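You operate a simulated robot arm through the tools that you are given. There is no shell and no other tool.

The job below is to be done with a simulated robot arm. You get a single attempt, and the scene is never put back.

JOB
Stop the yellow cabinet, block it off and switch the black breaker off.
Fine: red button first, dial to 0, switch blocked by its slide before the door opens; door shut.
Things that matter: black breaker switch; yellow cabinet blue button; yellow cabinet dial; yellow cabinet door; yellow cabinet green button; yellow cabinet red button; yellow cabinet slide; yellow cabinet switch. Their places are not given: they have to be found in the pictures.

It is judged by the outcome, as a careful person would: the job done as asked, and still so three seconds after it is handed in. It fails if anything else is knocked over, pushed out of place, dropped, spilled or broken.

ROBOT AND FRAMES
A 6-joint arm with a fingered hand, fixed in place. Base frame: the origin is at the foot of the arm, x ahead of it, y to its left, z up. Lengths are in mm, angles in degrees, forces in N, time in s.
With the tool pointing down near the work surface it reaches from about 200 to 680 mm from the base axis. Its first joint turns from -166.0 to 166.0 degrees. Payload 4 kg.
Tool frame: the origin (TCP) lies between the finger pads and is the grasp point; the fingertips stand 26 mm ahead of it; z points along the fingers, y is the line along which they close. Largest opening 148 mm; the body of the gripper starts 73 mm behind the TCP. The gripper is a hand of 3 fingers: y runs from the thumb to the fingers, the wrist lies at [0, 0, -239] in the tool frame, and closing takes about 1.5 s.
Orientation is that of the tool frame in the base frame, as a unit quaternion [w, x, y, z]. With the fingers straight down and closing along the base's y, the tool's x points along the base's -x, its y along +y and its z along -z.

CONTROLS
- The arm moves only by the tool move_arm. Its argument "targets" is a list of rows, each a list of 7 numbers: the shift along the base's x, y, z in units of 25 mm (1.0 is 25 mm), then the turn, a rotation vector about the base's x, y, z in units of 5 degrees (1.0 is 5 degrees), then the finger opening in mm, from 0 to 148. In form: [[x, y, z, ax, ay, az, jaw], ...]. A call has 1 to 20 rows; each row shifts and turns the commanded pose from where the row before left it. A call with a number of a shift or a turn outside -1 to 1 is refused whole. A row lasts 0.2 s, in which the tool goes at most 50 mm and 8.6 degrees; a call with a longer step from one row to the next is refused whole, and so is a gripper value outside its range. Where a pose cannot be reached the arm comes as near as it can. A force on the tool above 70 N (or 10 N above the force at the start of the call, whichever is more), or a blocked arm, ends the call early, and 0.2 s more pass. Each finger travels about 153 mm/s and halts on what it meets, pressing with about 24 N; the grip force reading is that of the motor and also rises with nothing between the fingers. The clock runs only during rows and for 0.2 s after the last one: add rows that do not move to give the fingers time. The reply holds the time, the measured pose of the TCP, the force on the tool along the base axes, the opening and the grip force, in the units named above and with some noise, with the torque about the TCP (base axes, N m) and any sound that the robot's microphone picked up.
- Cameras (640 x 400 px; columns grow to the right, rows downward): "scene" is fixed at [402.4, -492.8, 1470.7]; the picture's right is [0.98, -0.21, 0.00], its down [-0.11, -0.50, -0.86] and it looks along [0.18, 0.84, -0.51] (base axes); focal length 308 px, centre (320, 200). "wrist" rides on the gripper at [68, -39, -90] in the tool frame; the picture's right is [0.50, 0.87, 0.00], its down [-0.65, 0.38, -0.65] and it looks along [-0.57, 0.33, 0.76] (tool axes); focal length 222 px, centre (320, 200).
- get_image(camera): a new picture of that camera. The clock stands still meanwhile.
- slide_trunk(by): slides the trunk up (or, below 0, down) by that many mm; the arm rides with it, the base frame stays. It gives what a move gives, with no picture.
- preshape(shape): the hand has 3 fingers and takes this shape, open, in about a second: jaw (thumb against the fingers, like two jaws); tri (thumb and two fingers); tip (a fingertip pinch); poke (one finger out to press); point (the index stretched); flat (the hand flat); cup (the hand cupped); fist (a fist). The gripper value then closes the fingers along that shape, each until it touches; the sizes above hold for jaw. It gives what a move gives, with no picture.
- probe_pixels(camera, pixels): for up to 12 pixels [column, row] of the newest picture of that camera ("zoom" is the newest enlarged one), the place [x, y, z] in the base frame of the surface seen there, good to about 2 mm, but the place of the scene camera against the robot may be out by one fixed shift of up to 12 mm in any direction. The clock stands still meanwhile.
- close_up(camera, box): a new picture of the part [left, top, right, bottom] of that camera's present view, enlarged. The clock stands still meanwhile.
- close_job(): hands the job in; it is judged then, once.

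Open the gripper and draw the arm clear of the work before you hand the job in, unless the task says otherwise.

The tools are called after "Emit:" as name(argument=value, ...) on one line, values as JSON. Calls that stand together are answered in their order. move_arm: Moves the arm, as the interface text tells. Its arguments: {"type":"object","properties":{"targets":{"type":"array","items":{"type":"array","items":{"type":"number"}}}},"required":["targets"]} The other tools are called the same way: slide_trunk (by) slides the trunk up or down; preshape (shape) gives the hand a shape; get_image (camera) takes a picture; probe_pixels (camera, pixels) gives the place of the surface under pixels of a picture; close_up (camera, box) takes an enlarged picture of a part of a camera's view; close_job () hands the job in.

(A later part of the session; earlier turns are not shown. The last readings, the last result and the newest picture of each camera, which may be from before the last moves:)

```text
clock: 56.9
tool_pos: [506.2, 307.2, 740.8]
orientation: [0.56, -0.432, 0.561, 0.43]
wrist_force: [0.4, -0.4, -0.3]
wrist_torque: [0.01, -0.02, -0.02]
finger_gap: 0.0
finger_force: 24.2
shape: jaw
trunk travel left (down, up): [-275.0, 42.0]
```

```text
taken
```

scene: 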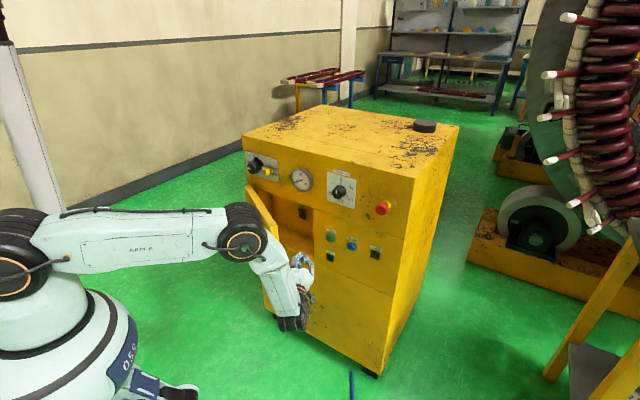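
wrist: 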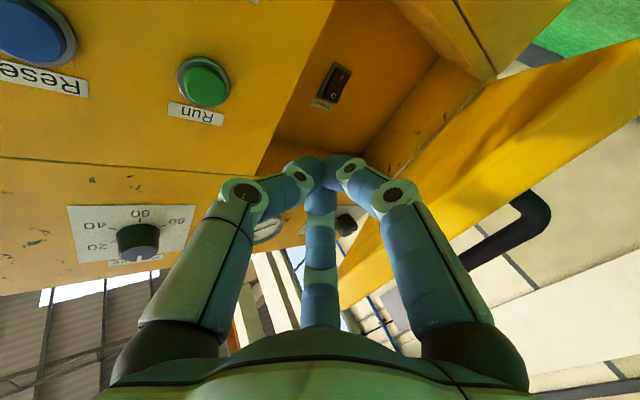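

The fingertips are behind the door's edge line. I sweep left in 15 mm steps to push the door open from inside, watching the force.

Emit:
move_arm(targets=[[-0.424, 0.424, 0, 0, 0, 0, 0], [-0.424, 0.424, 0, 0, 0, 0, 0], [-0.424, 0.424, 0, 0, 0, 0, 0], [-0.424, 0.424, 0, 0, 0, 0, 0], [-0.424, 0.424, 0, 0, 0, 0, 0], [-0.424, 0.424, 0, 0, 0, 0, 0], [-0.424, 0.424, 0, 0, 0, 0, 0], [-0.424, 0.424, 0, 0, 0, 0, 0]])

Emit:
get_image(camera="wrist")

Emit:
get_image(camera="scene")

```text
clock: 58.7
tool_pos: [421.7, 393.7, 740.2]
orientation: [0.561, -0.43, 0.561, 0.43]
wrist_force: [-0.6, -0.8, 0.5]
wrist_torque: [0.01, -0.03, 0.0]
finger_gap: 0.2
finger_force: 23.8
shape: jaw
trunk travel left (down, up): [-275.0, 42.0]
```

```text
taken
```

wrist: 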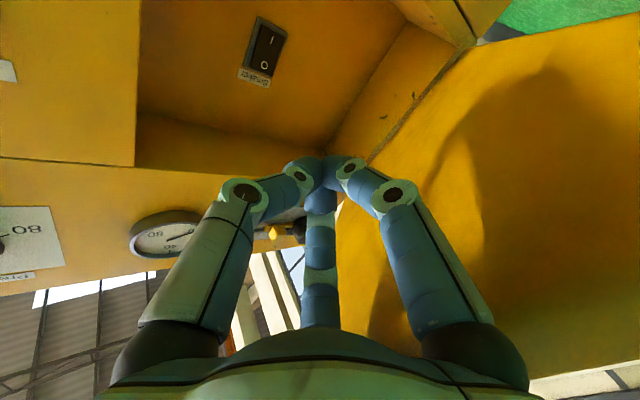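

```text
taken
```

scene: 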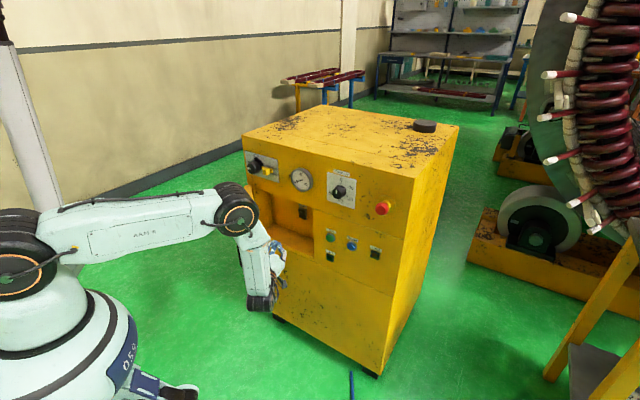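

The door swings open ahead of the hand with hardly any force. I probe its inner face to know the angle now.

Emit:
probe_pixels(camera="wrist", pixels=[[450, 120], [560, 120], [600, 250], [520, 60], [480, 320], [400, 150], [265, 40], [260, 62], [266, 25]])

```text
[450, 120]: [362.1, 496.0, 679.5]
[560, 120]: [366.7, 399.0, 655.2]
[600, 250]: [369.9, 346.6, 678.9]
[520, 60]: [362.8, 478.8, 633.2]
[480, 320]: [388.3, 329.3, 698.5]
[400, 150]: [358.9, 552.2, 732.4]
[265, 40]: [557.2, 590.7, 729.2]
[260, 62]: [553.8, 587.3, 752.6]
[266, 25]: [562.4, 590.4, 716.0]
```

The door is at about 42°. I keep sweeping left to about u=-145.

Emit:
move_arm(targets=[[-0.424, 0.424, 0, 0, 0, 0, 0], [-0.424, 0.424, 0, 0, 0, 0, 0], [-0.424, 0.424, 0, 0, 0, 0, 0], [-0.424, 0.424, 0, 0, 0, 0, 0], [-0.424, 0.424, 0, 0, 0, 0, 0], [-0.424, 0.424, 0, 0, 0, 0, 0], [-0.424, 0.424, 0, 0, 0, 0, 0], [-0.424, 0.424, 0, 0, 0, 0, 0], [-0.424, 0.424, 0, 0, 0, 0, 0]])

Emit:
get_image(camera="wrist")

Emit:
get_image(camera="scene")

```text
clock: 59.4
tool_pos: [402.4, 404.1, 739.6]
orientation: [0.562, -0.426, 0.567, 0.427]
wrist_force: [0.2, -56.4, 10.7]
wrist_torque: [-0.66, 0.44, 3.3]
finger_gap: 0.0
finger_force: 24.1
shape: jaw
trunk travel left (down, up): [-275.0, 42.0]
stopped in row 3: the force on the tool passed its limit at 90 N (the readings are from after the stop); the commanded pose is now the measured one
```

```text
taken
```

wrist: 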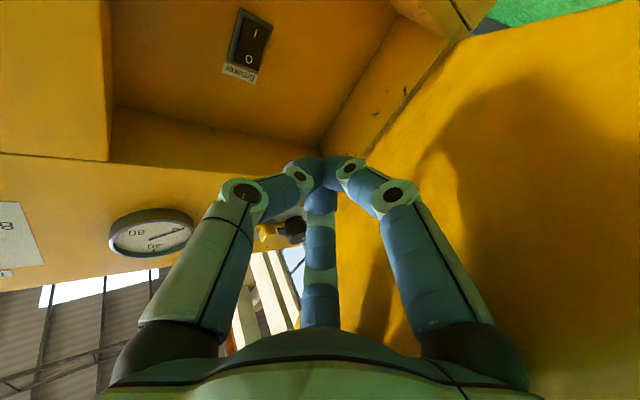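

```text
taken
```

scene: 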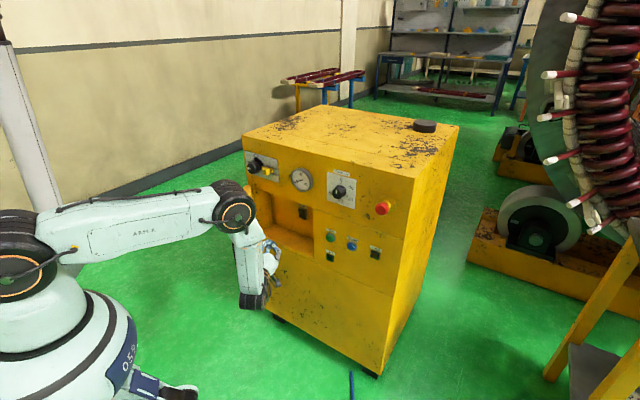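

The reaction (-y, line about 58 mm left of the TCP) shows the door's free edge caught against the palm rather than the fingers. I back off to the right and turn the hand 30° further left so that only the fingertips meet the door's inner face.

Emit:
move_arm(targets=[[0.3, -0.3, 0, 0, 0, 0, 0], [0.4, -0.4, 0, 0, 0, 0, 0], [-0.16, -0.217, 0, 0, 0, 1, 0], [-0.16, -0.217, 0, 0, 0, 1, 0], [-0.16, -0.217, 0, 0, 0, 1, 0], [-0.16, -0.217, 0, 0, 0, 1, 0], [-0.16, -0.217, 0, 0, 0, 1, 0], [-0.16, -0.217, 0, 0, 0, 1, 0]])

Emit:
get_image(camera="wrist")

Emit:
get_image(camera="scene")

```text
clock: 61.1
tool_pos: [394.2, 359.4, 738.0]
orientation: [-0.43, 0.561, -0.435, -0.559]
wrist_force: [-0.7, 0.1, 0.8]
wrist_torque: [0.01, 0.02, 0.04]
finger_gap: 0.0
finger_force: 24.4
shape: jaw
trunk travel left (down, up): [-275.0, 42.0]
```

```text
taken
```

wrist: 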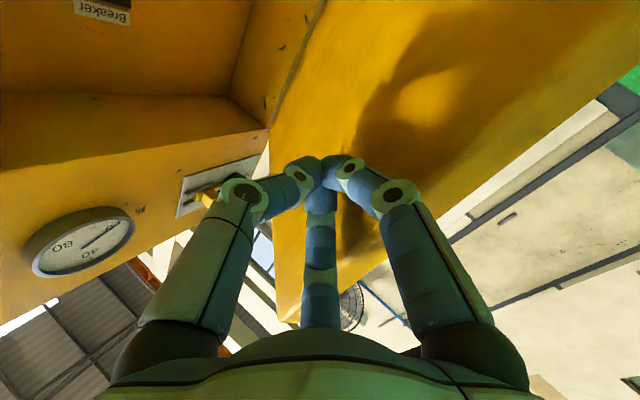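

```text
taken
```

scene: 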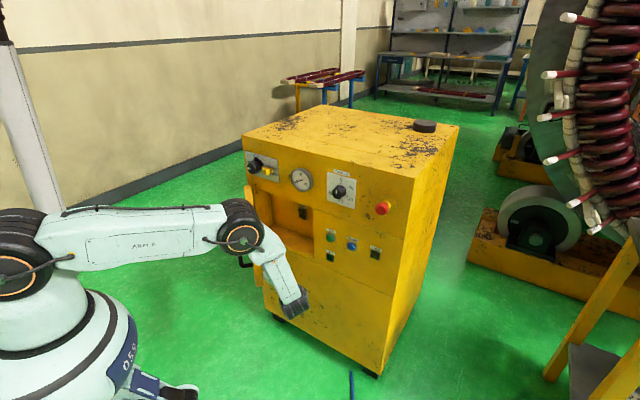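

The hand now points left at the door's inner face. I probe the door surface to fix its line.

Emit:
probe_pixels(camera="wrist", pixels=[[330, 130], [450, 130], [560, 60], [300, 90], [400, 60], [290, 230], [500, 160], [640, 65], [580, 110], [300, 300]])

```text
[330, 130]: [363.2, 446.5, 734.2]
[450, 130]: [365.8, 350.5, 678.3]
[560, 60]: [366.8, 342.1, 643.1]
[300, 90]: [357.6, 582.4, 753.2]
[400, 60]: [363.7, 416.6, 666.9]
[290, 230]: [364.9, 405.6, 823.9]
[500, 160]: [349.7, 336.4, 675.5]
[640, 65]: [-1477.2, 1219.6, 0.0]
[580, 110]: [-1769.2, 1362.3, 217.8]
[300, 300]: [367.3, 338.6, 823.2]
```

The door's inner face lies near x≈364 (θ≈43°), 7 mm from the fingertips, edge at (367,338). I push along the door's swing arc, first to about 60°.

Emit:
move_arm(targets=[[-0.56, 0.04, 0, 0, 0, 0, 0], [-0.672, -0.02, 0, 0, 0, 0, 0], [-0.672, -0.02, 0, 0, 0, 0, 0], [-0.614, 0.071, 0, 0, 0, 0, 0], [-0.614, 0.071, 0, 0, 0, 0, 0], [-0.614, 0.071, 0, 0, 0, 0, 0]])

Emit:
get_image(camera="wrist")

Emit:
get_image(camera="scene")

```text
clock: 62.5
tool_pos: [300.4, 364.7, 738.3]
orientation: [-0.431, 0.561, -0.435, -0.558]
wrist_force: [0.0, 0.3, -0.6]
wrist_torque: [0.01, -0.01, 0.03]
finger_gap: 0.1
finger_force: 24.0
shape: jaw
trunk travel left (down, up): [-275.0, 42.0]
```

```text
taken
```

wrist: 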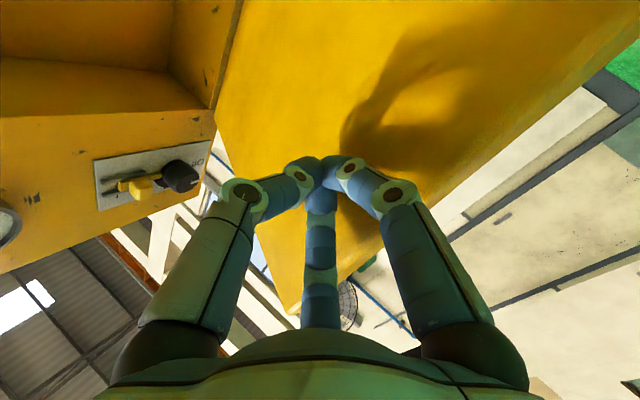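

```text
taken
```

scene: 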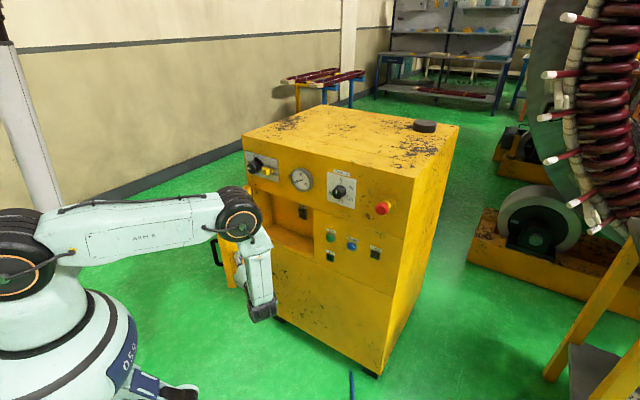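

Door follows smoothly. I continue the arc to about 80°.

Emit:
move_arm(targets=[[-0.592, 0.176, 0, 0, 0, 0, 0], [-0.592, 0.176, 0, 0, 0, 0, 0], [-0.592, 0.176, 0, 0, 0, 0, 0], [-0.552, 0.276, 0, 0, 0, 0, 0], [-0.552, 0.276, 0, 0, 0, 0, 0], [-0.552, 0.276, 0, 0, 0, 0, 0]])

Emit:
get_image(camera="wrist")

Emit:
get_image(camera="scene")

```text
clock: 64.0
tool_pos: [215.5, 398.3, 737.0]
orientation: [-0.431, 0.56, -0.435, -0.557]
wrist_force: [0.5, 0.6, 0.2]
wrist_torque: [0.0, 0.02, -0.01]
finger_gap: 0.0
finger_force: 23.7
shape: jaw
trunk travel left (down, up): [-275.0, 42.0]
```

```text
taken
```

wrist: 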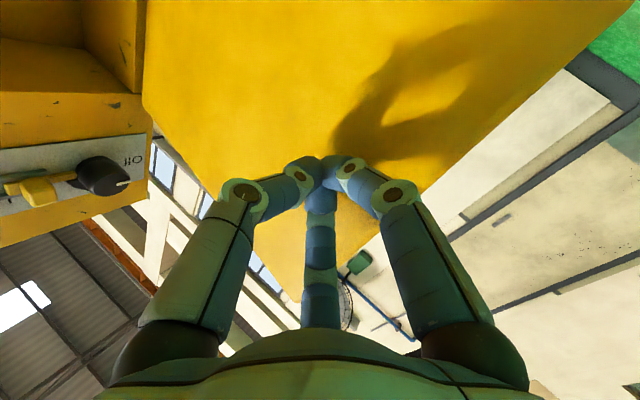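

```text
taken
```

scene: 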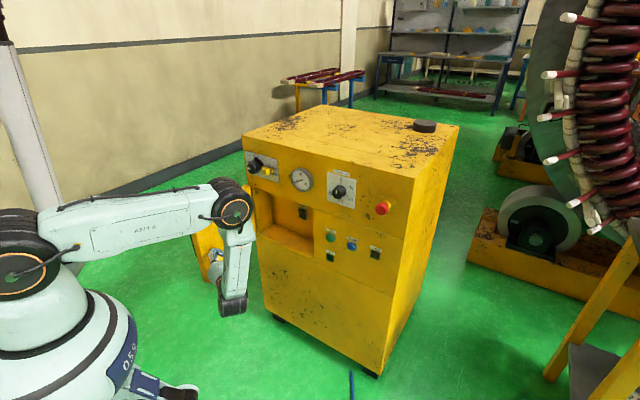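

The door is now open to about 80°. I move the hand away from the door to the right and swing it to face the recess in front of the breaker.

Emit:
move_arm(targets=[[0.566, -0.566, 0, 0, 0, 0, 0], [0.566, -0.566, 0, 0, 0, 0, 0], [0.566, -0.566, 0, 0, 0, 0, 0], [0.535, 0.342, 0, 0, 0, -1, 0], [0.535, 0.342, 0, 0, 0, -1, 0], [0.535, 0.342, 0, 0, 0, -1, 0], [0.535, 0.342, 0, 0, 0, -1, 0], [0.535, 0.342, 0, 0, 0, -1, 0], [0.535, 0.342, 0, 0, 0, -1, 0], [0.535, 0.342, 0, 0, 0, -1, 0], [0.535, 0.342, 0, 0, 0, -1, 0], [0.535, 0.342, 0, 0, 0, -1, 0], [0.535, 0.342, 0, 0, 0, -1, 0], [0.535, 0.342, 0, 0, 0, -1, 0], [0.535, 0.342, 0, 0, 0, -1, 0]])

Emit:
get_image(camera="wrist")

Emit:
get_image(camera="scene")

```text
clock: 67.2
tool_pos: [418.2, 458.9, 738.1]
orientation: [0.652, -0.267, 0.657, 0.267]
wrist_force: [-0.1, -0.4, 0.1]
wrist_torque: [0.0, 0.0, 0.01]
finger_gap: 0.3
finger_force: 23.6
shape: jaw
trunk travel left (down, up): [-275.0, 42.0]
```

```text
taken
```

wrist: 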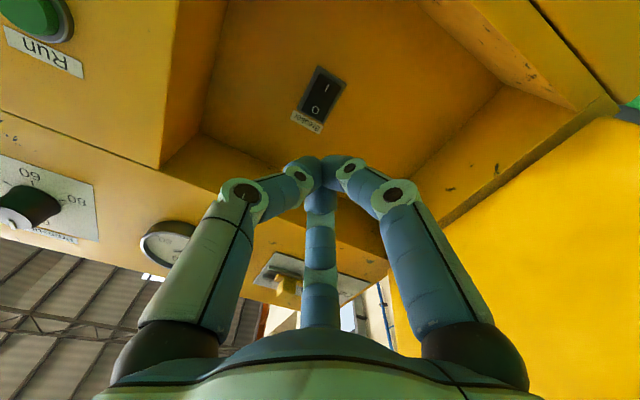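

```text
taken
```

scene: 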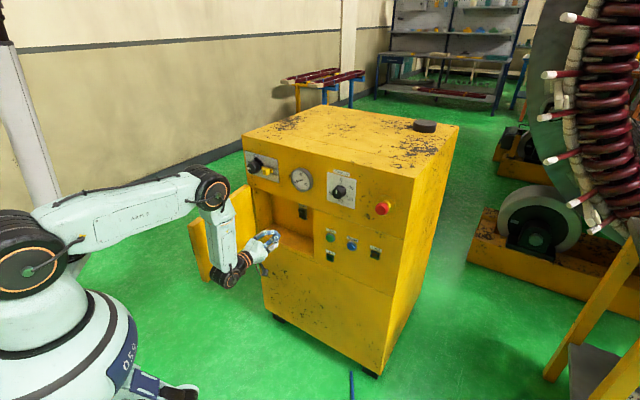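

The hand faces the recess; the rocker is at (321,95) in the wrist picture with I toward the top of the picture (low in reality) and O toward the label. I zoom in and probe the rocker.

Emit:
close_up(camera="wrist", box=[270, 50, 370, 150])

```text
4.00 times, centred on (320, 100) of wrist
```

zoom: 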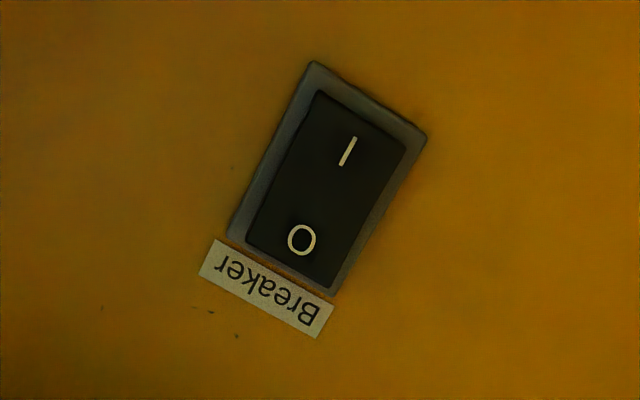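

Emit:
probe_pixels(camera="zoom", pixels=[[302, 240], [347, 150], [326, 195], [320, 100], [400, 145], [252, 240], [335, 283], [312, 67], [422, 138], [232, 235], [290, 262], [265, 285]])

```text
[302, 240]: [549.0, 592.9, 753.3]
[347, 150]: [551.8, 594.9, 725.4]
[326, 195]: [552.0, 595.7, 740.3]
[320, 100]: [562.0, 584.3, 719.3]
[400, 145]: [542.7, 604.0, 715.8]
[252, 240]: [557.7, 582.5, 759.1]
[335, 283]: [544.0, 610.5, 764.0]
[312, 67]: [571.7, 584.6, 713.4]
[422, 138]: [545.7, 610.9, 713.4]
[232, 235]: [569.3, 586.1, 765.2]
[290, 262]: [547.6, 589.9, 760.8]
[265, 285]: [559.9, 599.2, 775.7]
```

Rocker: u -44…-16, z 716–763; its upper (O) end stands out at d≈804, lower end at 811. I advance the closed fingertips to about 10 mm short of the O half at z≈757.

Emit:
move_arm(targets=[[0.597, 0.607, 0.109, 0, 0, 0, 0], [0.597, 0.607, 0.109, 0, 0, 0, 0], [0.597, 0.607, 0.109, 0, 0, 0, 0], [0.597, 0.607, 0.109, 0, 0, 0, 0], [0.597, 0.607, 0.109, 0, 0, 0, 0], [0.597, 0.607, 0.109, 0, 0, 0, 0], [0.597, 0.607, 0.109, 0, 0, 0, 0]])

Emit:
get_image(camera="wrist")

Emit:
get_image(camera="scene")

```text
clock: 68.8
tool_pos: [521.9, 567.1, 756.5]
orientation: [0.652, -0.267, 0.657, 0.267]
wrist_force: [-0.3, 0.1, -0.8]
wrist_torque: [-0.01, 0.04, 0.03]
finger_gap: 0.0
finger_force: 24.0
shape: jaw
trunk travel left (down, up): [-275.0, 42.0]
```

```text
taken
```

wrist: 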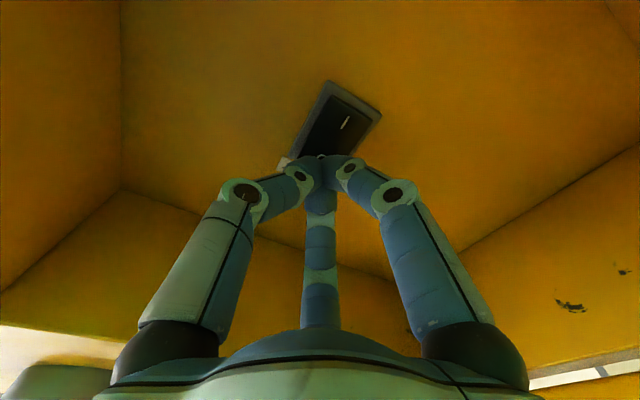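

```text
taken
```

scene: 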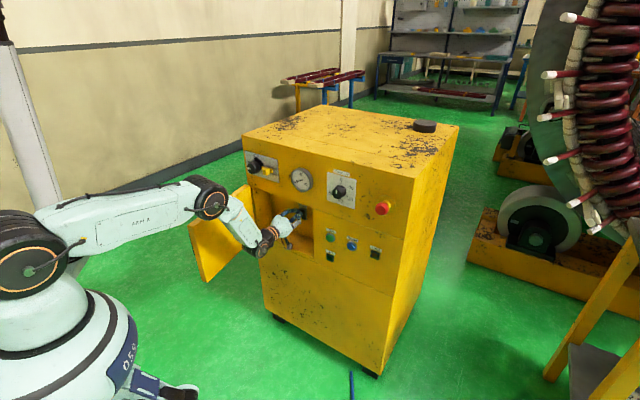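

Fingertips are in front of the O half. I press forward slowly along the normal.

Emit:
move_arm(targets=[[0.085, 0.085, 0, 0, 0, 0, 0], [0.085, 0.085, 0, 0, 0, 0, 0], [0.085, 0.085, 0, 0, 0, 0, 0], [0.085, 0.085, 0, 0, 0, 0, 0]])

Emit:
close_up(camera="wrist", box=[260, 60, 400, 200])

```text
clock: 69.8
tool_pos: [529.7, 574.2, 756.6]
orientation: [0.651, -0.268, 0.658, 0.268]
wrist_force: [-14.5, -12.9, 0.6]
wrist_torque: [-0.09, 0.07, -0.04]
finger_gap: 0.0
finger_force: 23.7
shape: jaw
trunk travel left (down, up): [-275.0, 42.0]
```

```text
2.86 times, centred on (330, 130) of wrist
```

zoom: 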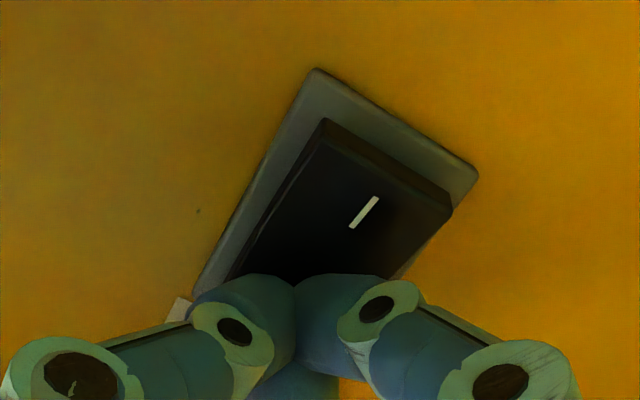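

At 19 N the I end now stands out, so the rocker has tipped. I press a few mm more to be sure, then look.

Emit:
move_arm(targets=[[0.06, 0.06, 0, 0, 0, 0, 0], [0.06, 0.06, 0, 0, 0, 0, 0]])

Emit:
close_up(camera="wrist", box=[260, 60, 400, 200])

```text
clock: 70.3
tool_pos: [531.2, 572.9, 756.9]
orientation: [0.651, -0.267, 0.658, 0.267]
wrist_force: [-40.2, -43.2, -1.9]
wrist_torque: [-0.21, 0.23, -0.2]
finger_gap: 0.1
finger_force: 24.2
shape: jaw
trunk travel left (down, up): [-275.0, 42.0]
```

```text
2.86 times, centred on (330, 130) of wrist
```

zoom: 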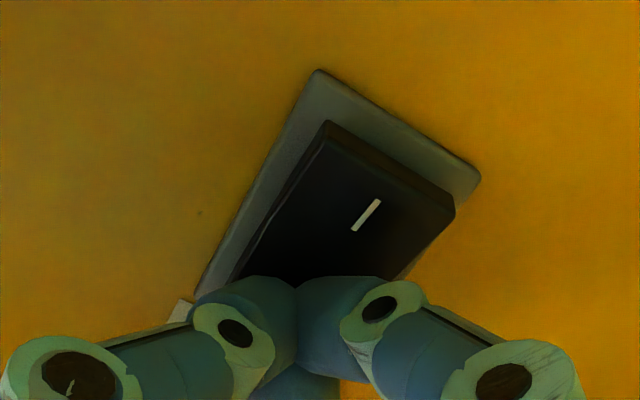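

It is against its stop (59 N). I draw straight back about 150 mm and check the rocker.

Emit:
move_arm(targets=[[-0.3, -0.3, 0, 0, 0, 0, 0], [-0.6, -0.6, -0.1, 0, 0, 0, 0], [-0.7, -0.7, -0.1, 0, 0, 0, 0], [-0.7, -0.7, -0.1, 0, 0, 0, 0], [-0.7, -0.7, -0.1, 0, 0, 0, 0], [-0.7, -0.7, -0.1, 0, 0, 0, 0], [-0.6, -0.6, -0.1, 0, 0, 0, 0]])

Emit:
get_image(camera="wrist")

Emit:
close_up(camera="wrist", box=[270, 50, 370, 150])

Emit:
get_image(camera="scene")

```text
clock: 72.0
tool_pos: [426.3, 469.6, 743.2]
orientation: [0.652, -0.267, 0.657, 0.268]
wrist_force: [0.0, 0.6, 0.7]
wrist_torque: [-0.01, -0.03, 0.0]
finger_gap: 0.0
finger_force: 23.9
shape: jaw
trunk travel left (down, up): [-275.0, 42.0]
```

```text
taken
```

wrist: 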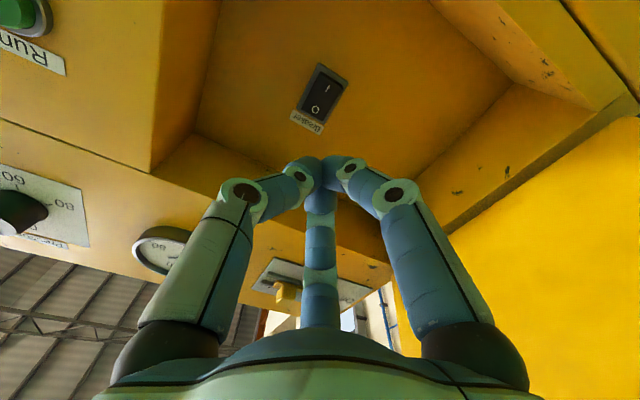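

```text
4.00 times, centred on (320, 100) of wrist
```

zoom: 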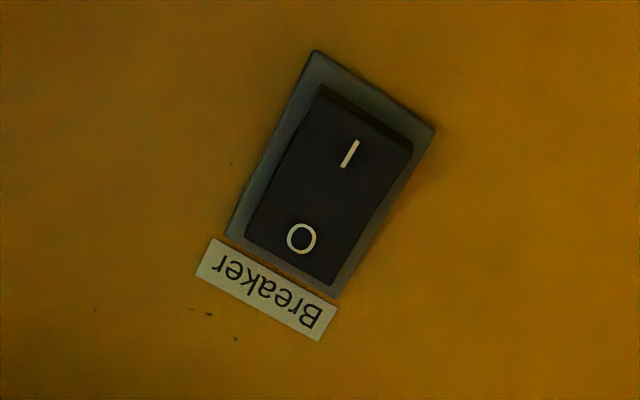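

```text
taken
```

scene: 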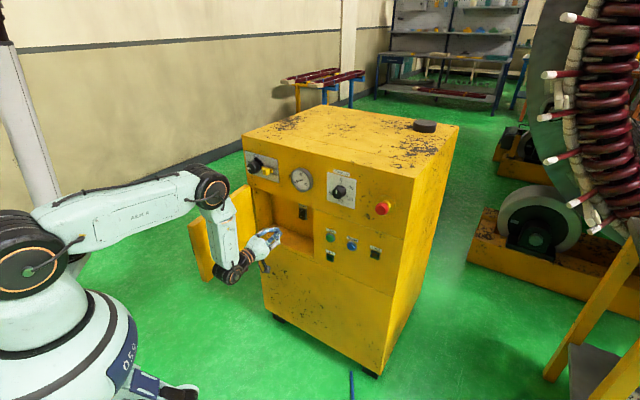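

The rocker now shows the I end raised and the O end in. I confirm with probes, including the door's inner face.

Emit:
probe_pixels(camera="zoom", pixels=[[302, 238], [348, 155], [326, 195], [365, 115], [290, 265]])

Emit:
probe_pixels(camera="wrist", pixels=[[480, 250], [560, 200], [600, 160], [520, 330], [620, 300]])

Emit:
probe_pixels(camera="scene", pixels=[[195, 225], [209, 280], [200, 250], [230, 200], [240, 195]])

Emit:
close_up(camera="scene", box=[160, 150, 320, 300])

```text
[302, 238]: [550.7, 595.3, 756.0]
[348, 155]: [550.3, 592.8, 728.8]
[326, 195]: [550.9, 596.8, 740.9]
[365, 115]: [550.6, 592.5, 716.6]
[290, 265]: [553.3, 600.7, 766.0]
```

```text
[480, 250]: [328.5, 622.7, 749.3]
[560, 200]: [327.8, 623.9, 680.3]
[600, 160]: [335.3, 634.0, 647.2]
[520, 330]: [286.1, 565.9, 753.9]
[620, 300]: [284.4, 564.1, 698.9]
```

```text
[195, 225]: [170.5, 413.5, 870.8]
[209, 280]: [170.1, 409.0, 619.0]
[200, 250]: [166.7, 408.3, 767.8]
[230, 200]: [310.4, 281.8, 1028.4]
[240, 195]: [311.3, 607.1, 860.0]
```

```text
2.67 times, centred on (240, 225) of scene
```

zoom: 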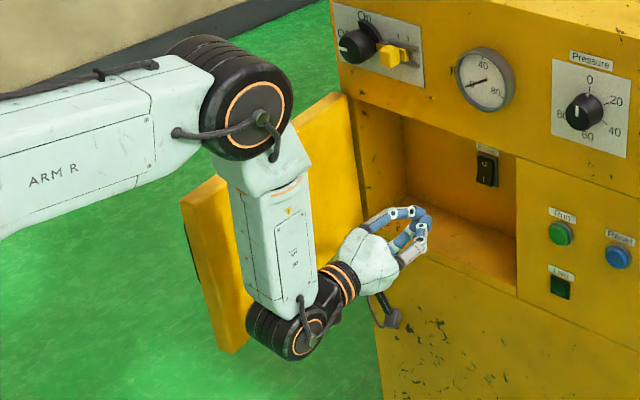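

Breaker is Off (O end d≈810 deep, I end raised to 808). Next I must close the door: it is at about 82°, hinge near u=-215, d=720. I draw back and turn the hand to point down while rising above the door top (z≈871).

Emit:
move_arm(targets=[[-0.688, -0.688, 0, 0, 0, 0, 0], [-0.688, -0.688, 0, 0, 0, 0, 0], [-0.688, -0.688, 0.5, 0, 0, 0, 0], [0, 0, 0.7, 0, 0, 0, 0], [0, 0, 0.7, 0, 0, 0, 0]])

Emit:
move_arm(targets=[[0, 0, 0.5, -0.979, 0.979, 0, 0], [0, 0, 0.5, -0.979, 0.979, 0, 0], [0, 0, 0.5, -0.979, 0.979, 0, 0], [0, 0, 0.5, -0.979, 0.979, 0, 0], [0, 0, 0.5, -0.979, 0.979, 0, 0], [0, 0, 0.5, -0.979, 0.979, 0, 0], [0, 0, 0.5, -0.979, 0.979, 0, 0], [0, 0, 0.5, -0.979, 0.979, 0, 0], [0, 0, 0.5, -0.979, 0.979, 0, 0], [0, 0, 0.5, -0.979, 0.979, 0, 0], [0, 0, 0.5, -0.979, 0.979, 0, 0], [0, 0, 0.5, -0.979, 0.979, 0, 0], [0, 0, 0.5, -0.979, 0.979, 0, 0]])

Emit:
get_image(camera="scene")

Emit:
get_image(camera="wrist")

```text
clock: 73.2
tool_pos: [376.2, 418.9, 789.4]
orientation: [0.652, -0.268, 0.657, 0.268]
wrist_force: [-0.4, -0.2, 0.5]
wrist_torque: [0.03, 0.0, 0.0]
finger_gap: 0.1
finger_force: 23.9
shape: jaw
trunk travel left (down, up): [-275.0, 42.0]
```

```text
clock: 76.0
tool_pos: [253.1, 307.9, 832.8]
orientation: [0.097, -0.378, 0.92, 0.036]
wrist_force: [0.4, 1.0, 0.0]
wrist_torque: [-0.03, 0.01, 0.0]
finger_gap: 0.0
finger_force: 24.1
shape: jaw
out of reach, approached as far as the arm can: row 9, 10, 11, 12, 13
trunk travel left (down, up): [-275.0, 42.0]
```

```text
taken
```

scene: 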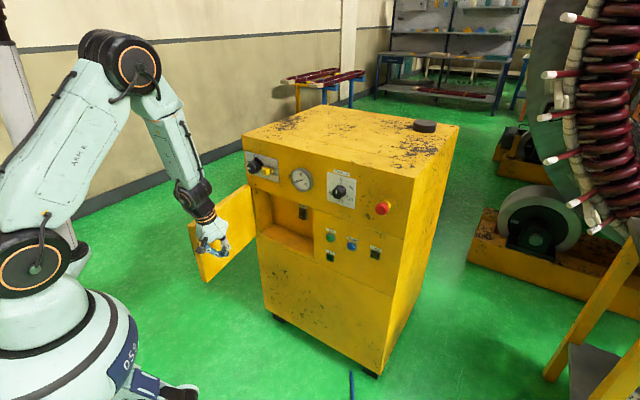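

```text
taken
```

wrist: 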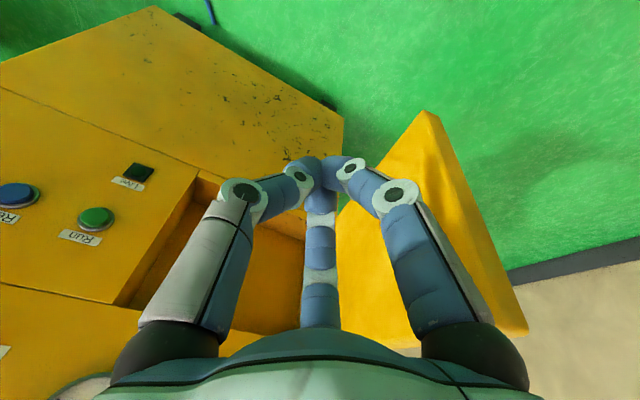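

The arm ended short of the commanded pose, at (253,308,833), with the hand nearly pointing down and clear of the door. I send a still row to see whether it goes on to the target.

Emit:
move_arm(targets=[[0, 0, 0, 0, 0, 0, 0], [0, 0, 0, 0, 0, 0, 0]])

```text
clock: 76.5
tool_pos: [251.9, 307.6, 832.5]
orientation: [0.098, -0.378, 0.92, 0.036]
wrist_force: [0.0, 0.1, -0.4]
wrist_torque: [-0.02, -0.01, 0.01]
finger_gap: 0.0
finger_force: 24.2
shape: jaw
trunk travel left (down, up): [-275.0, 42.0]
```

It holds there. I raise the hand straight up 100 mm to see how it responds.

Emit:
move_arm(targets=[[0, 0, 0.8, 0, 0, 0, 0], [0, 0, 0.8, 0, 0, 0, 0], [0, 0, 0.8, 0, 0, 0, 0], [0, 0, 0.8, 0, 0, 0, 0], [0, 0, 0.8, 0, 0, 0, 0]])

Emit:
get_image(camera="scene")

```text
clock: 77.8
tool_pos: [220.2, 277.5, 873.7]
orientation: [0.102, -0.377, 0.92, 0.036]
wrist_force: [-0.5, 0.1, -0.7]
wrist_torque: [0.01, 0.04, 0.02]
finger_gap: 0.0
finger_force: 24.5
shape: jaw
out of reach, approached as far as the arm can: row 1, 2, 3, 4, 5
trunk travel left (down, up): [-275.0, 42.0]
```

```text
taken
```

scene: 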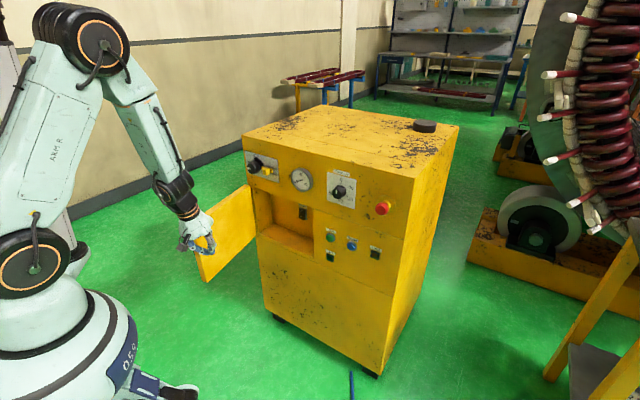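

The arm refuses to bend past the straight wrist here, so pointing down is not available at this place. Instead I use a hand pitched about 45° down, pointing along the door, to straddle the door's top edge. I pitch the hand back up while moving forward above door height.

Emit:
move_arm(targets=[[0.396, 0.8, 0.377, 0.61, -0.61, 0, 0], [0.396, 0.8, 0.377, 0.61, -0.61, 0, 0], [0.396, 0.8, 0.377, 0.61, -0.61, 0, 0], [0.396, 0.8, 0.377, 0.61, -0.61, 0, 0], [0.396, 0.8, 0.377, 0.61, -0.61, 0, 0], [0.396, 0.8, 0.377, 0.61, -0.61, 0, 0], [0.396, 0.8, 0.377, 0.61, -0.61, 0, 0]])

Emit:
get_image(camera="scene")

Emit:
get_image(camera="wrist")

```text
clock: 79.3
tool_pos: [289.0, 417.8, 939.9]
orientation: [0.335, -0.352, 0.864, 0.135]
wrist_force: [-1.0, 0.3, -0.1]
wrist_torque: [0.02, 0.01, 0.01]
finger_gap: 0.0
finger_force: 24.1
shape: jaw
trunk travel left (down, up): [-275.0, 42.0]
```

```text
taken
```

scene: 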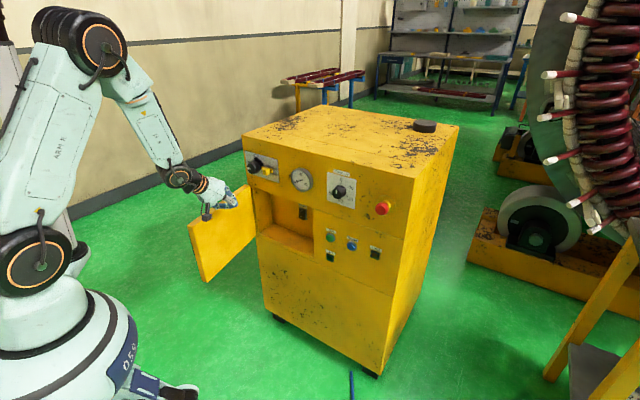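

```text
taken
```

wrist: 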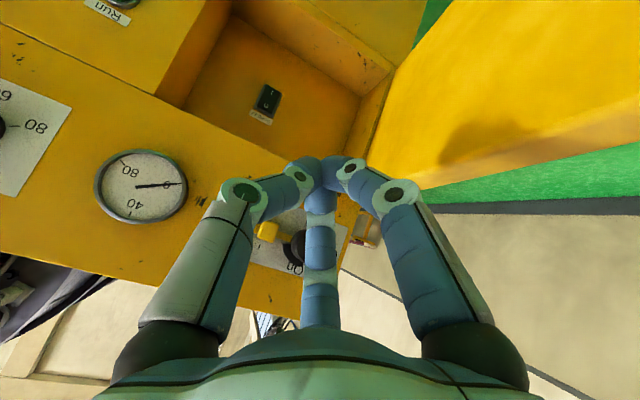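

Reached (289,418,940) with the hand pitched 48° down. I raise slightly, open the fingers to 100 mm and move left to straddle the door from above (door centre line there at about u=-198, d=488), still above its top.

Emit:
move_arm(targets=[[0, 0, 0.6, 0, 0, 0, 100], [-0.615, 0.503, 0, 0, 0, 0, 100], [-0.615, 0.503, 0, 0, 0, 0, 100], [-0.615, 0.503, 0, 0, 0, 0, 100], [-0.615, 0.503, 0, 0, 0, 0, 100], [-0.615, 0.503, 0, 0, 0, 0, 100], [-0.615, 0.503, 0, 0, 0, 0, 100]])

Emit:
get_image(camera="scene")

Emit:
get_image(camera="wrist")

```text
clock: 81.0
tool_pos: [196.4, 493.1, 955.9]
orientation: [0.333, -0.353, 0.864, 0.134]
wrist_force: [-0.4, -0.1, -0.4]
wrist_torque: [0.02, -0.04, -0.01]
finger_gap: 99.8
finger_force: 0.0
shape: jaw
trunk travel left (down, up): [-275.0, 42.0]
```

```text
taken
```

scene: 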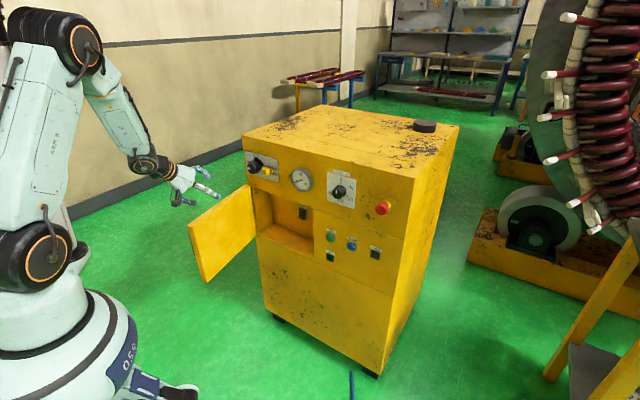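

```text
taken
```

wrist: 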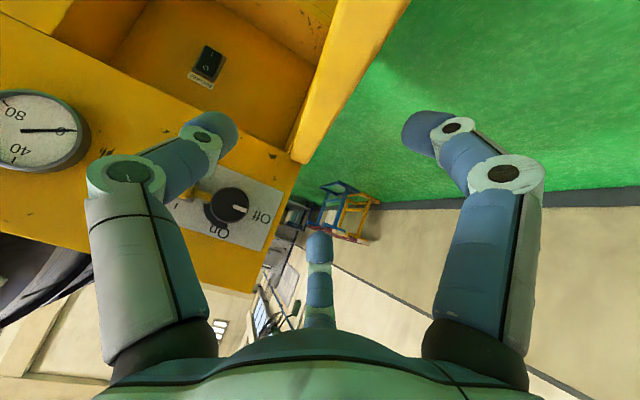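

The door's top edge shows between thumb and finger, running from (300,160) to about (400,5). I probe it to check alignment before lowering.

Emit:
probe_pixels(camera="wrist", pixels=[[305, 155], [320, 130], [350, 75], [385, 15], [330, 60], [355, 15], [365, 60], [425, 135], [220, 130], [230, 140]])

Emit:
close_up(camera="scene", box=[120, 130, 280, 290])

```text
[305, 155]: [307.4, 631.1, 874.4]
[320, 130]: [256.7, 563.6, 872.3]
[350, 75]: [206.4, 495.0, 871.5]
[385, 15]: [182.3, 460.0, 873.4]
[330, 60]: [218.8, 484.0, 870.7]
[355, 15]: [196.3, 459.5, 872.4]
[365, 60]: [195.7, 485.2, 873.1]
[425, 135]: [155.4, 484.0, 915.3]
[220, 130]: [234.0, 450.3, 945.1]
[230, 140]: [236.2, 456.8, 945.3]
```

```text
2.50 times, centred on (200, 210) of scene
```

zoom: 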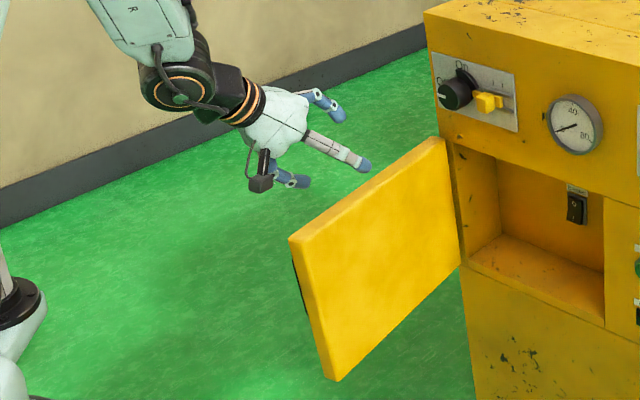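

Door top is at z≈872, the finger is about 26 mm outside the outer face and the thumb about 26 mm inside. I lower the hand 88 mm so they straddle the door top.

Emit:
move_arm(targets=[[0, 0, -0.7, 0, 0, 0, 100], [0, 0, -0.7, 0, 0, 0, 100], [0, 0, -0.7, 0, 0, 0, 100], [0, 0, -0.7, 0, 0, 0, 100], [0, 0, -0.7, 0, 0, 0, 100]])

Emit:
get_image(camera="wrist")

Emit:
close_up(camera="scene", box=[120, 130, 280, 290])

```text
clock: 82.2
tool_pos: [196.2, 492.4, 867.9]
orientation: [0.333, -0.353, 0.864, 0.135]
wrist_force: [0.5, -0.1, -0.5]
wrist_torque: [-0.01, -0.02, 0.02]
finger_gap: 99.9
finger_force: 0.1
shape: jaw
trunk travel left (down, up): [-275.0, 42.0]
```

```text
taken
```

wrist: 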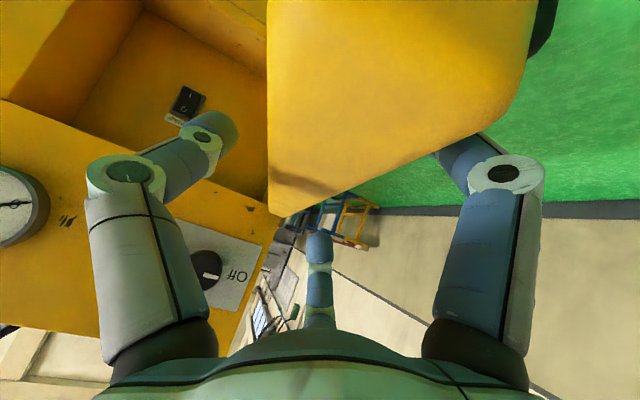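

```text
2.50 times, centred on (200, 210) of scene
```

zoom: 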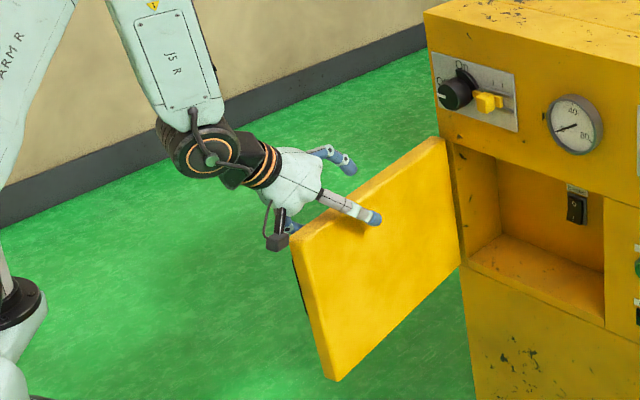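

The hand straddles the door top. I now swing the hand about the hinge (toward closing), turning it with the door, first 20°.

Emit:
move_arm(targets=[[0.486, -0.432, 0, 0, 0, 0.8, 100], [0.516, -0.398, 0, 0, 0, 0.8, 100], [0.542, -0.36, 0, 0, 0, 0.8, 100], [0.566, -0.322, 0, 0, 0, 0.8, 100], [0.587, -0.282, 0, 0, 0, 0.8, 100]])

Emit:
get_image(camera="wrist")

Emit:
get_image(camera="scene")

```text
clock: 83.3
tool_pos: [264.7, 448.5, 868.2]
orientation: [0.304, -0.499, 0.789, 0.19]
wrist_force: [0.3, 1.0, -1.1]
wrist_torque: [-0.04, 0.01, 0.0]
finger_gap: 100.0
finger_force: 0.2
shape: jaw
trunk travel left (down, up): [-275.0, 42.0]
```

```text
taken
```

wrist: 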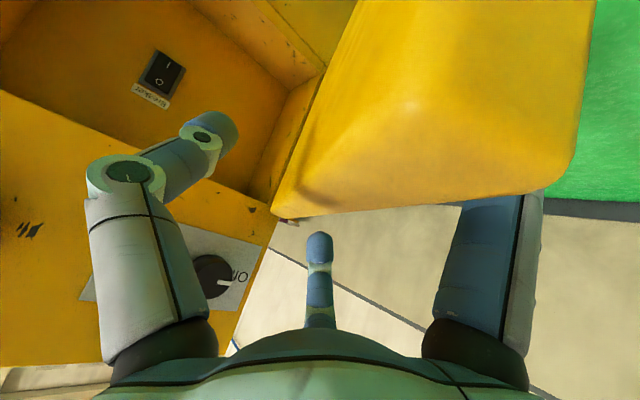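

```text
taken
```

scene: 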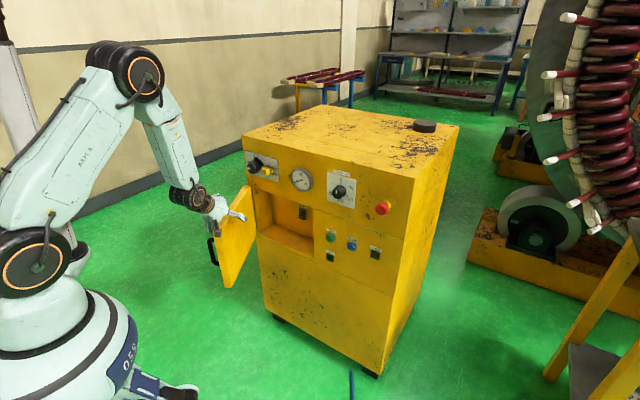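

The door follows the finger smoothly. I continue another 20°.

Emit:
move_arm(targets=[[0.605, -0.24, 0, 0, 0, 0.8, 100], [0.62, -0.197, 0, 0, 0, 0.8, 100], [0.633, -0.154, 0, 0, 0, 0.8, 100], [0.642, -0.109, 0, 0, 0, 0.8, 100], [0.648, -0.064, 0, 0, 0, 0.8, 100]])

Emit:
get_image(camera="wrist")

Emit:
get_image(camera="scene")

```text
clock: 84.5
tool_pos: [343.1, 428.8, 867.2]
orientation: [0.268, -0.627, 0.691, 0.241]
wrist_force: [0.8, 0.1, 0.1]
wrist_torque: [0.01, -0.03, -0.02]
finger_gap: 100.1
finger_force: 0.0
shape: jaw
trunk travel left (down, up): [-275.0, 42.0]
```

```text
taken
```

wrist: 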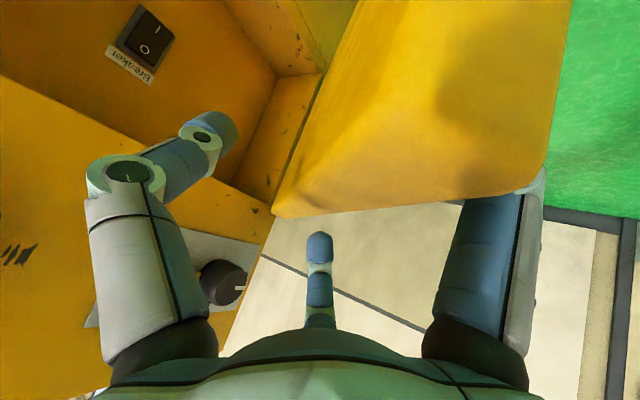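

```text
taken
```

scene: 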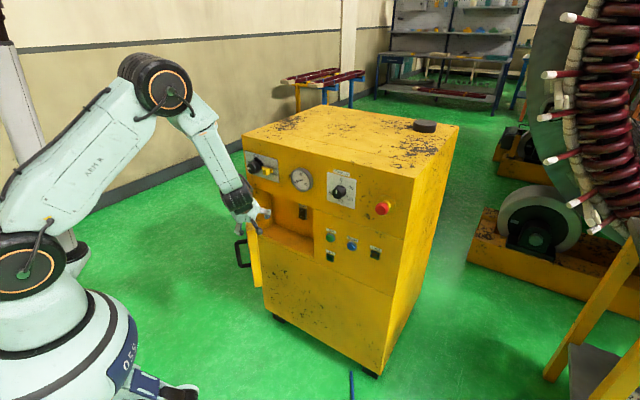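

Door still follows with no force. I continue another 16°.

Emit:
move_arm(targets=[[0.651, -0.019, 0, 0, 0, 0.8, 100], [0.65, 0.027, 0, 0, 0, 0.8, 100], [0.647, 0.072, 0, 0, 0, 0.8, 100], [0.64, 0.117, 0, 0, 0, 0.8, 100]])

Emit:
get_image(camera="wrist")

Emit:
get_image(camera="scene")

```text
clock: 85.5
tool_pos: [406.2, 435.4, 867.5]
orientation: [-0.23, 0.718, -0.596, -0.276]
wrist_force: [-0.1, 0.4, -0.9]
wrist_torque: [0.0, -0.01, 0.01]
finger_gap: 100.1
finger_force: 0.0
shape: jaw
trunk travel left (down, up): [-275.0, 42.0]
```

```text
taken
```

wrist: 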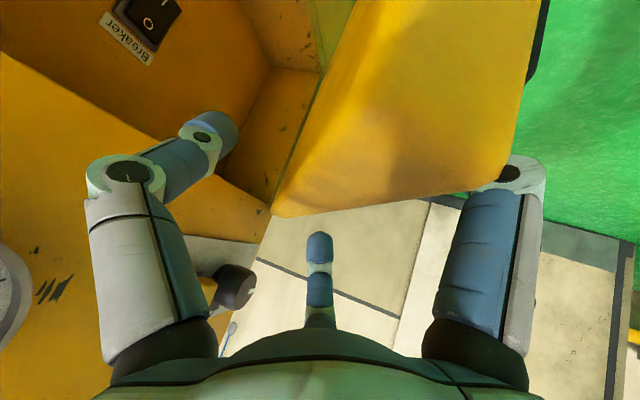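

```text
taken
```

scene: 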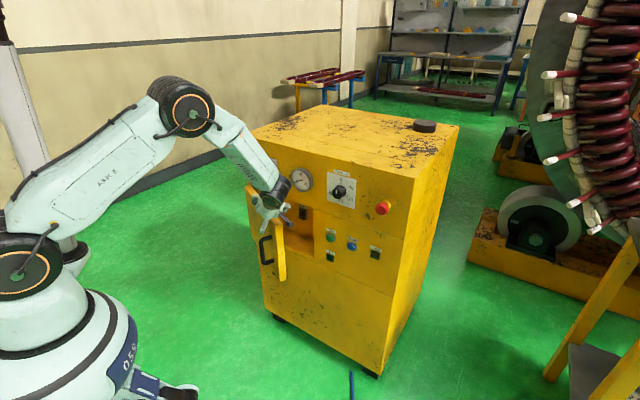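

I probe the door's surfaces to see the remaining angle.

Emit:
probe_pixels(camera="wrist", pixels=[[400, 60], [450, 100], [350, 150], [330, 120], [340, 200], [430, 180], [500, 20], [220, 130], [225, 290]])

Emit:
probe_pixels(camera="scene", pixels=[[281, 250], [277, 275], [262, 205], [270, 225], [250, 195]])

```text
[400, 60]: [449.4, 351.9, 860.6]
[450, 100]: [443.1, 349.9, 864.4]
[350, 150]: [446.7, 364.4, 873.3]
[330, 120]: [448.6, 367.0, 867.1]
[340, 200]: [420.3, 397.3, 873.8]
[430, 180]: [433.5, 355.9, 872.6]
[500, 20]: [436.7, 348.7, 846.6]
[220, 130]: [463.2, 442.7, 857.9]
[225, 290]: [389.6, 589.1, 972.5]
```

```text
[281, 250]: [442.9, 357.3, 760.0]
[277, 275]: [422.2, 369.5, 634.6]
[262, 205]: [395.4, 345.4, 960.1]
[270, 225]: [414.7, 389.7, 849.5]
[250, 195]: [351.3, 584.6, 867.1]
```

The door is at about 28°. I lift the hand straight up off the door (thumb is still on the inner side), keeping clear of the panel.

Emit:
move_arm(targets=[[0, 0, 0.7, 0, 0, 0, 100], [0, 0, 0.7, 0, 0, 0, 100], [0, 0, 0.7, 0, 0, 0, 100], [0, 0, 0.7, 0, 0, 0, 100], [0, 0, 0.8, 0, 0, 0, 100]])

Emit:
get_image(camera="scene")

```text
clock: 86.8
tool_pos: [406.2, 433.2, 957.5]
orientation: [-0.23, 0.718, -0.596, -0.276]
wrist_force: [0.6, -0.2, 0.3]
wrist_torque: [0.01, 0.03, -0.01]
finger_gap: 100.2
finger_force: 0.0
shape: jaw
trunk travel left (down, up): [-275.0, 42.0]
```

```text
taken
```

scene: 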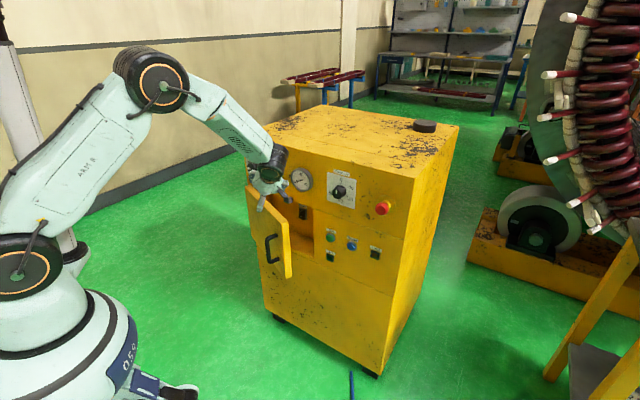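

The hand is above the door. I close the fingers, back off and turn the hand to face the panel again (yaw 0), still pitched down.

Emit:
move_arm(targets=[[-0.3, -0.5, 0, 0, 0, 0, 0], [-0.3, -0.5, 0, 0, 0, 0, 0], [-0.3, -0.5, 0, 0, 0, 0, 0], [-0.077, -0.171, 0, 0, 0, -0.933, 0], [-0.077, -0.171, 0, 0, 0, -0.933, 0], [-0.077, -0.171, 0, 0, 0, -0.933, 0], [-0.077, -0.171, 0, 0, 0, -0.933, 0], [-0.077, -0.171, 0, 0, 0, -0.933, 0], [-0.077, -0.171, 0, 0, 0, -0.933, 0], [-0.077, -0.171, 0, 0, 0, -0.933, 0], [-0.077, -0.171, 0, 0, 0, -0.933, 0], [-0.077, -0.171, 0, 0, 0, -0.933, 0], [-0.077, -0.171, 0, 0, 0, -0.933, 0], [-0.077, -0.171, 0, 0, 0, -0.933, 0], [-0.077, -0.171, 0, 0, 0, -0.933, 0]])

Emit:
get_image(camera="scene")

Emit:
get_image(camera="wrist")

```text
clock: 90.0
tool_pos: [362.5, 344.4, 957.3]
orientation: [0.333, -0.353, 0.864, 0.134]
wrist_force: [0.2, -0.5, -0.4]
wrist_torque: [0.03, 0.0, -0.01]
finger_gap: 0.0
finger_force: 23.8
shape: jaw
trunk travel left (down, up): [-275.0, 42.0]
```

```text
taken
```

scene: 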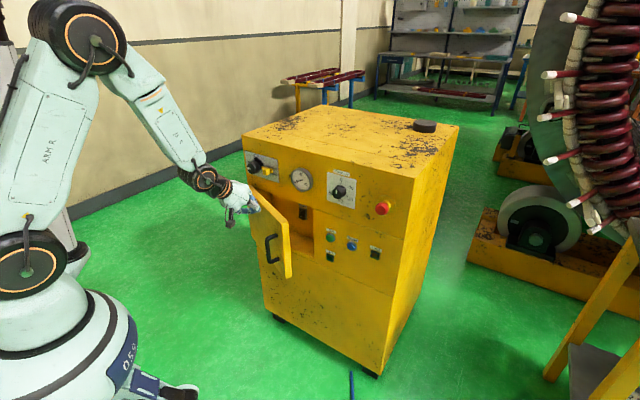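

```text
taken
```

wrist: 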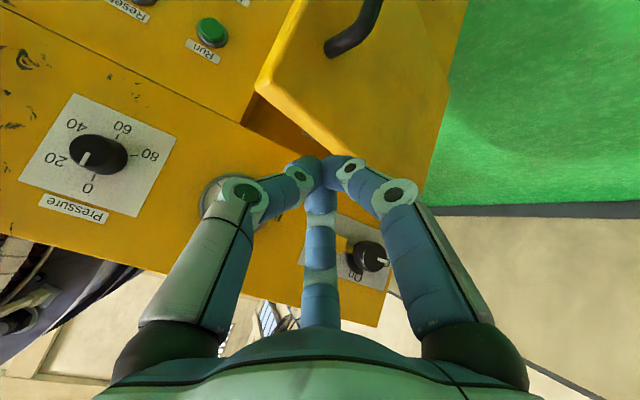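

The hand is in front of the door at u≈13, d≈500. I probe the door's outer face, top edge and handle before lowering.

Emit:
probe_pixels(camera="wrist", pixels=[[300, 60], [400, 120], [340, 130], [262, 80], [390, 180], [330, 50], [372, 10], [290, 115], [430, 60], [360, 35]])

```text
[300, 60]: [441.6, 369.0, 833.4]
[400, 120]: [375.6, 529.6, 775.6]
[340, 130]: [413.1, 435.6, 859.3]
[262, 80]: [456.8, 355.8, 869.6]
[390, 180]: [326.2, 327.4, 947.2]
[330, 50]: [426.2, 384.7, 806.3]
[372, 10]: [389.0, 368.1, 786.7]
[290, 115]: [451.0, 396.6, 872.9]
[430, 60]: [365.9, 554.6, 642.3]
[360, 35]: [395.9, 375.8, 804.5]
```

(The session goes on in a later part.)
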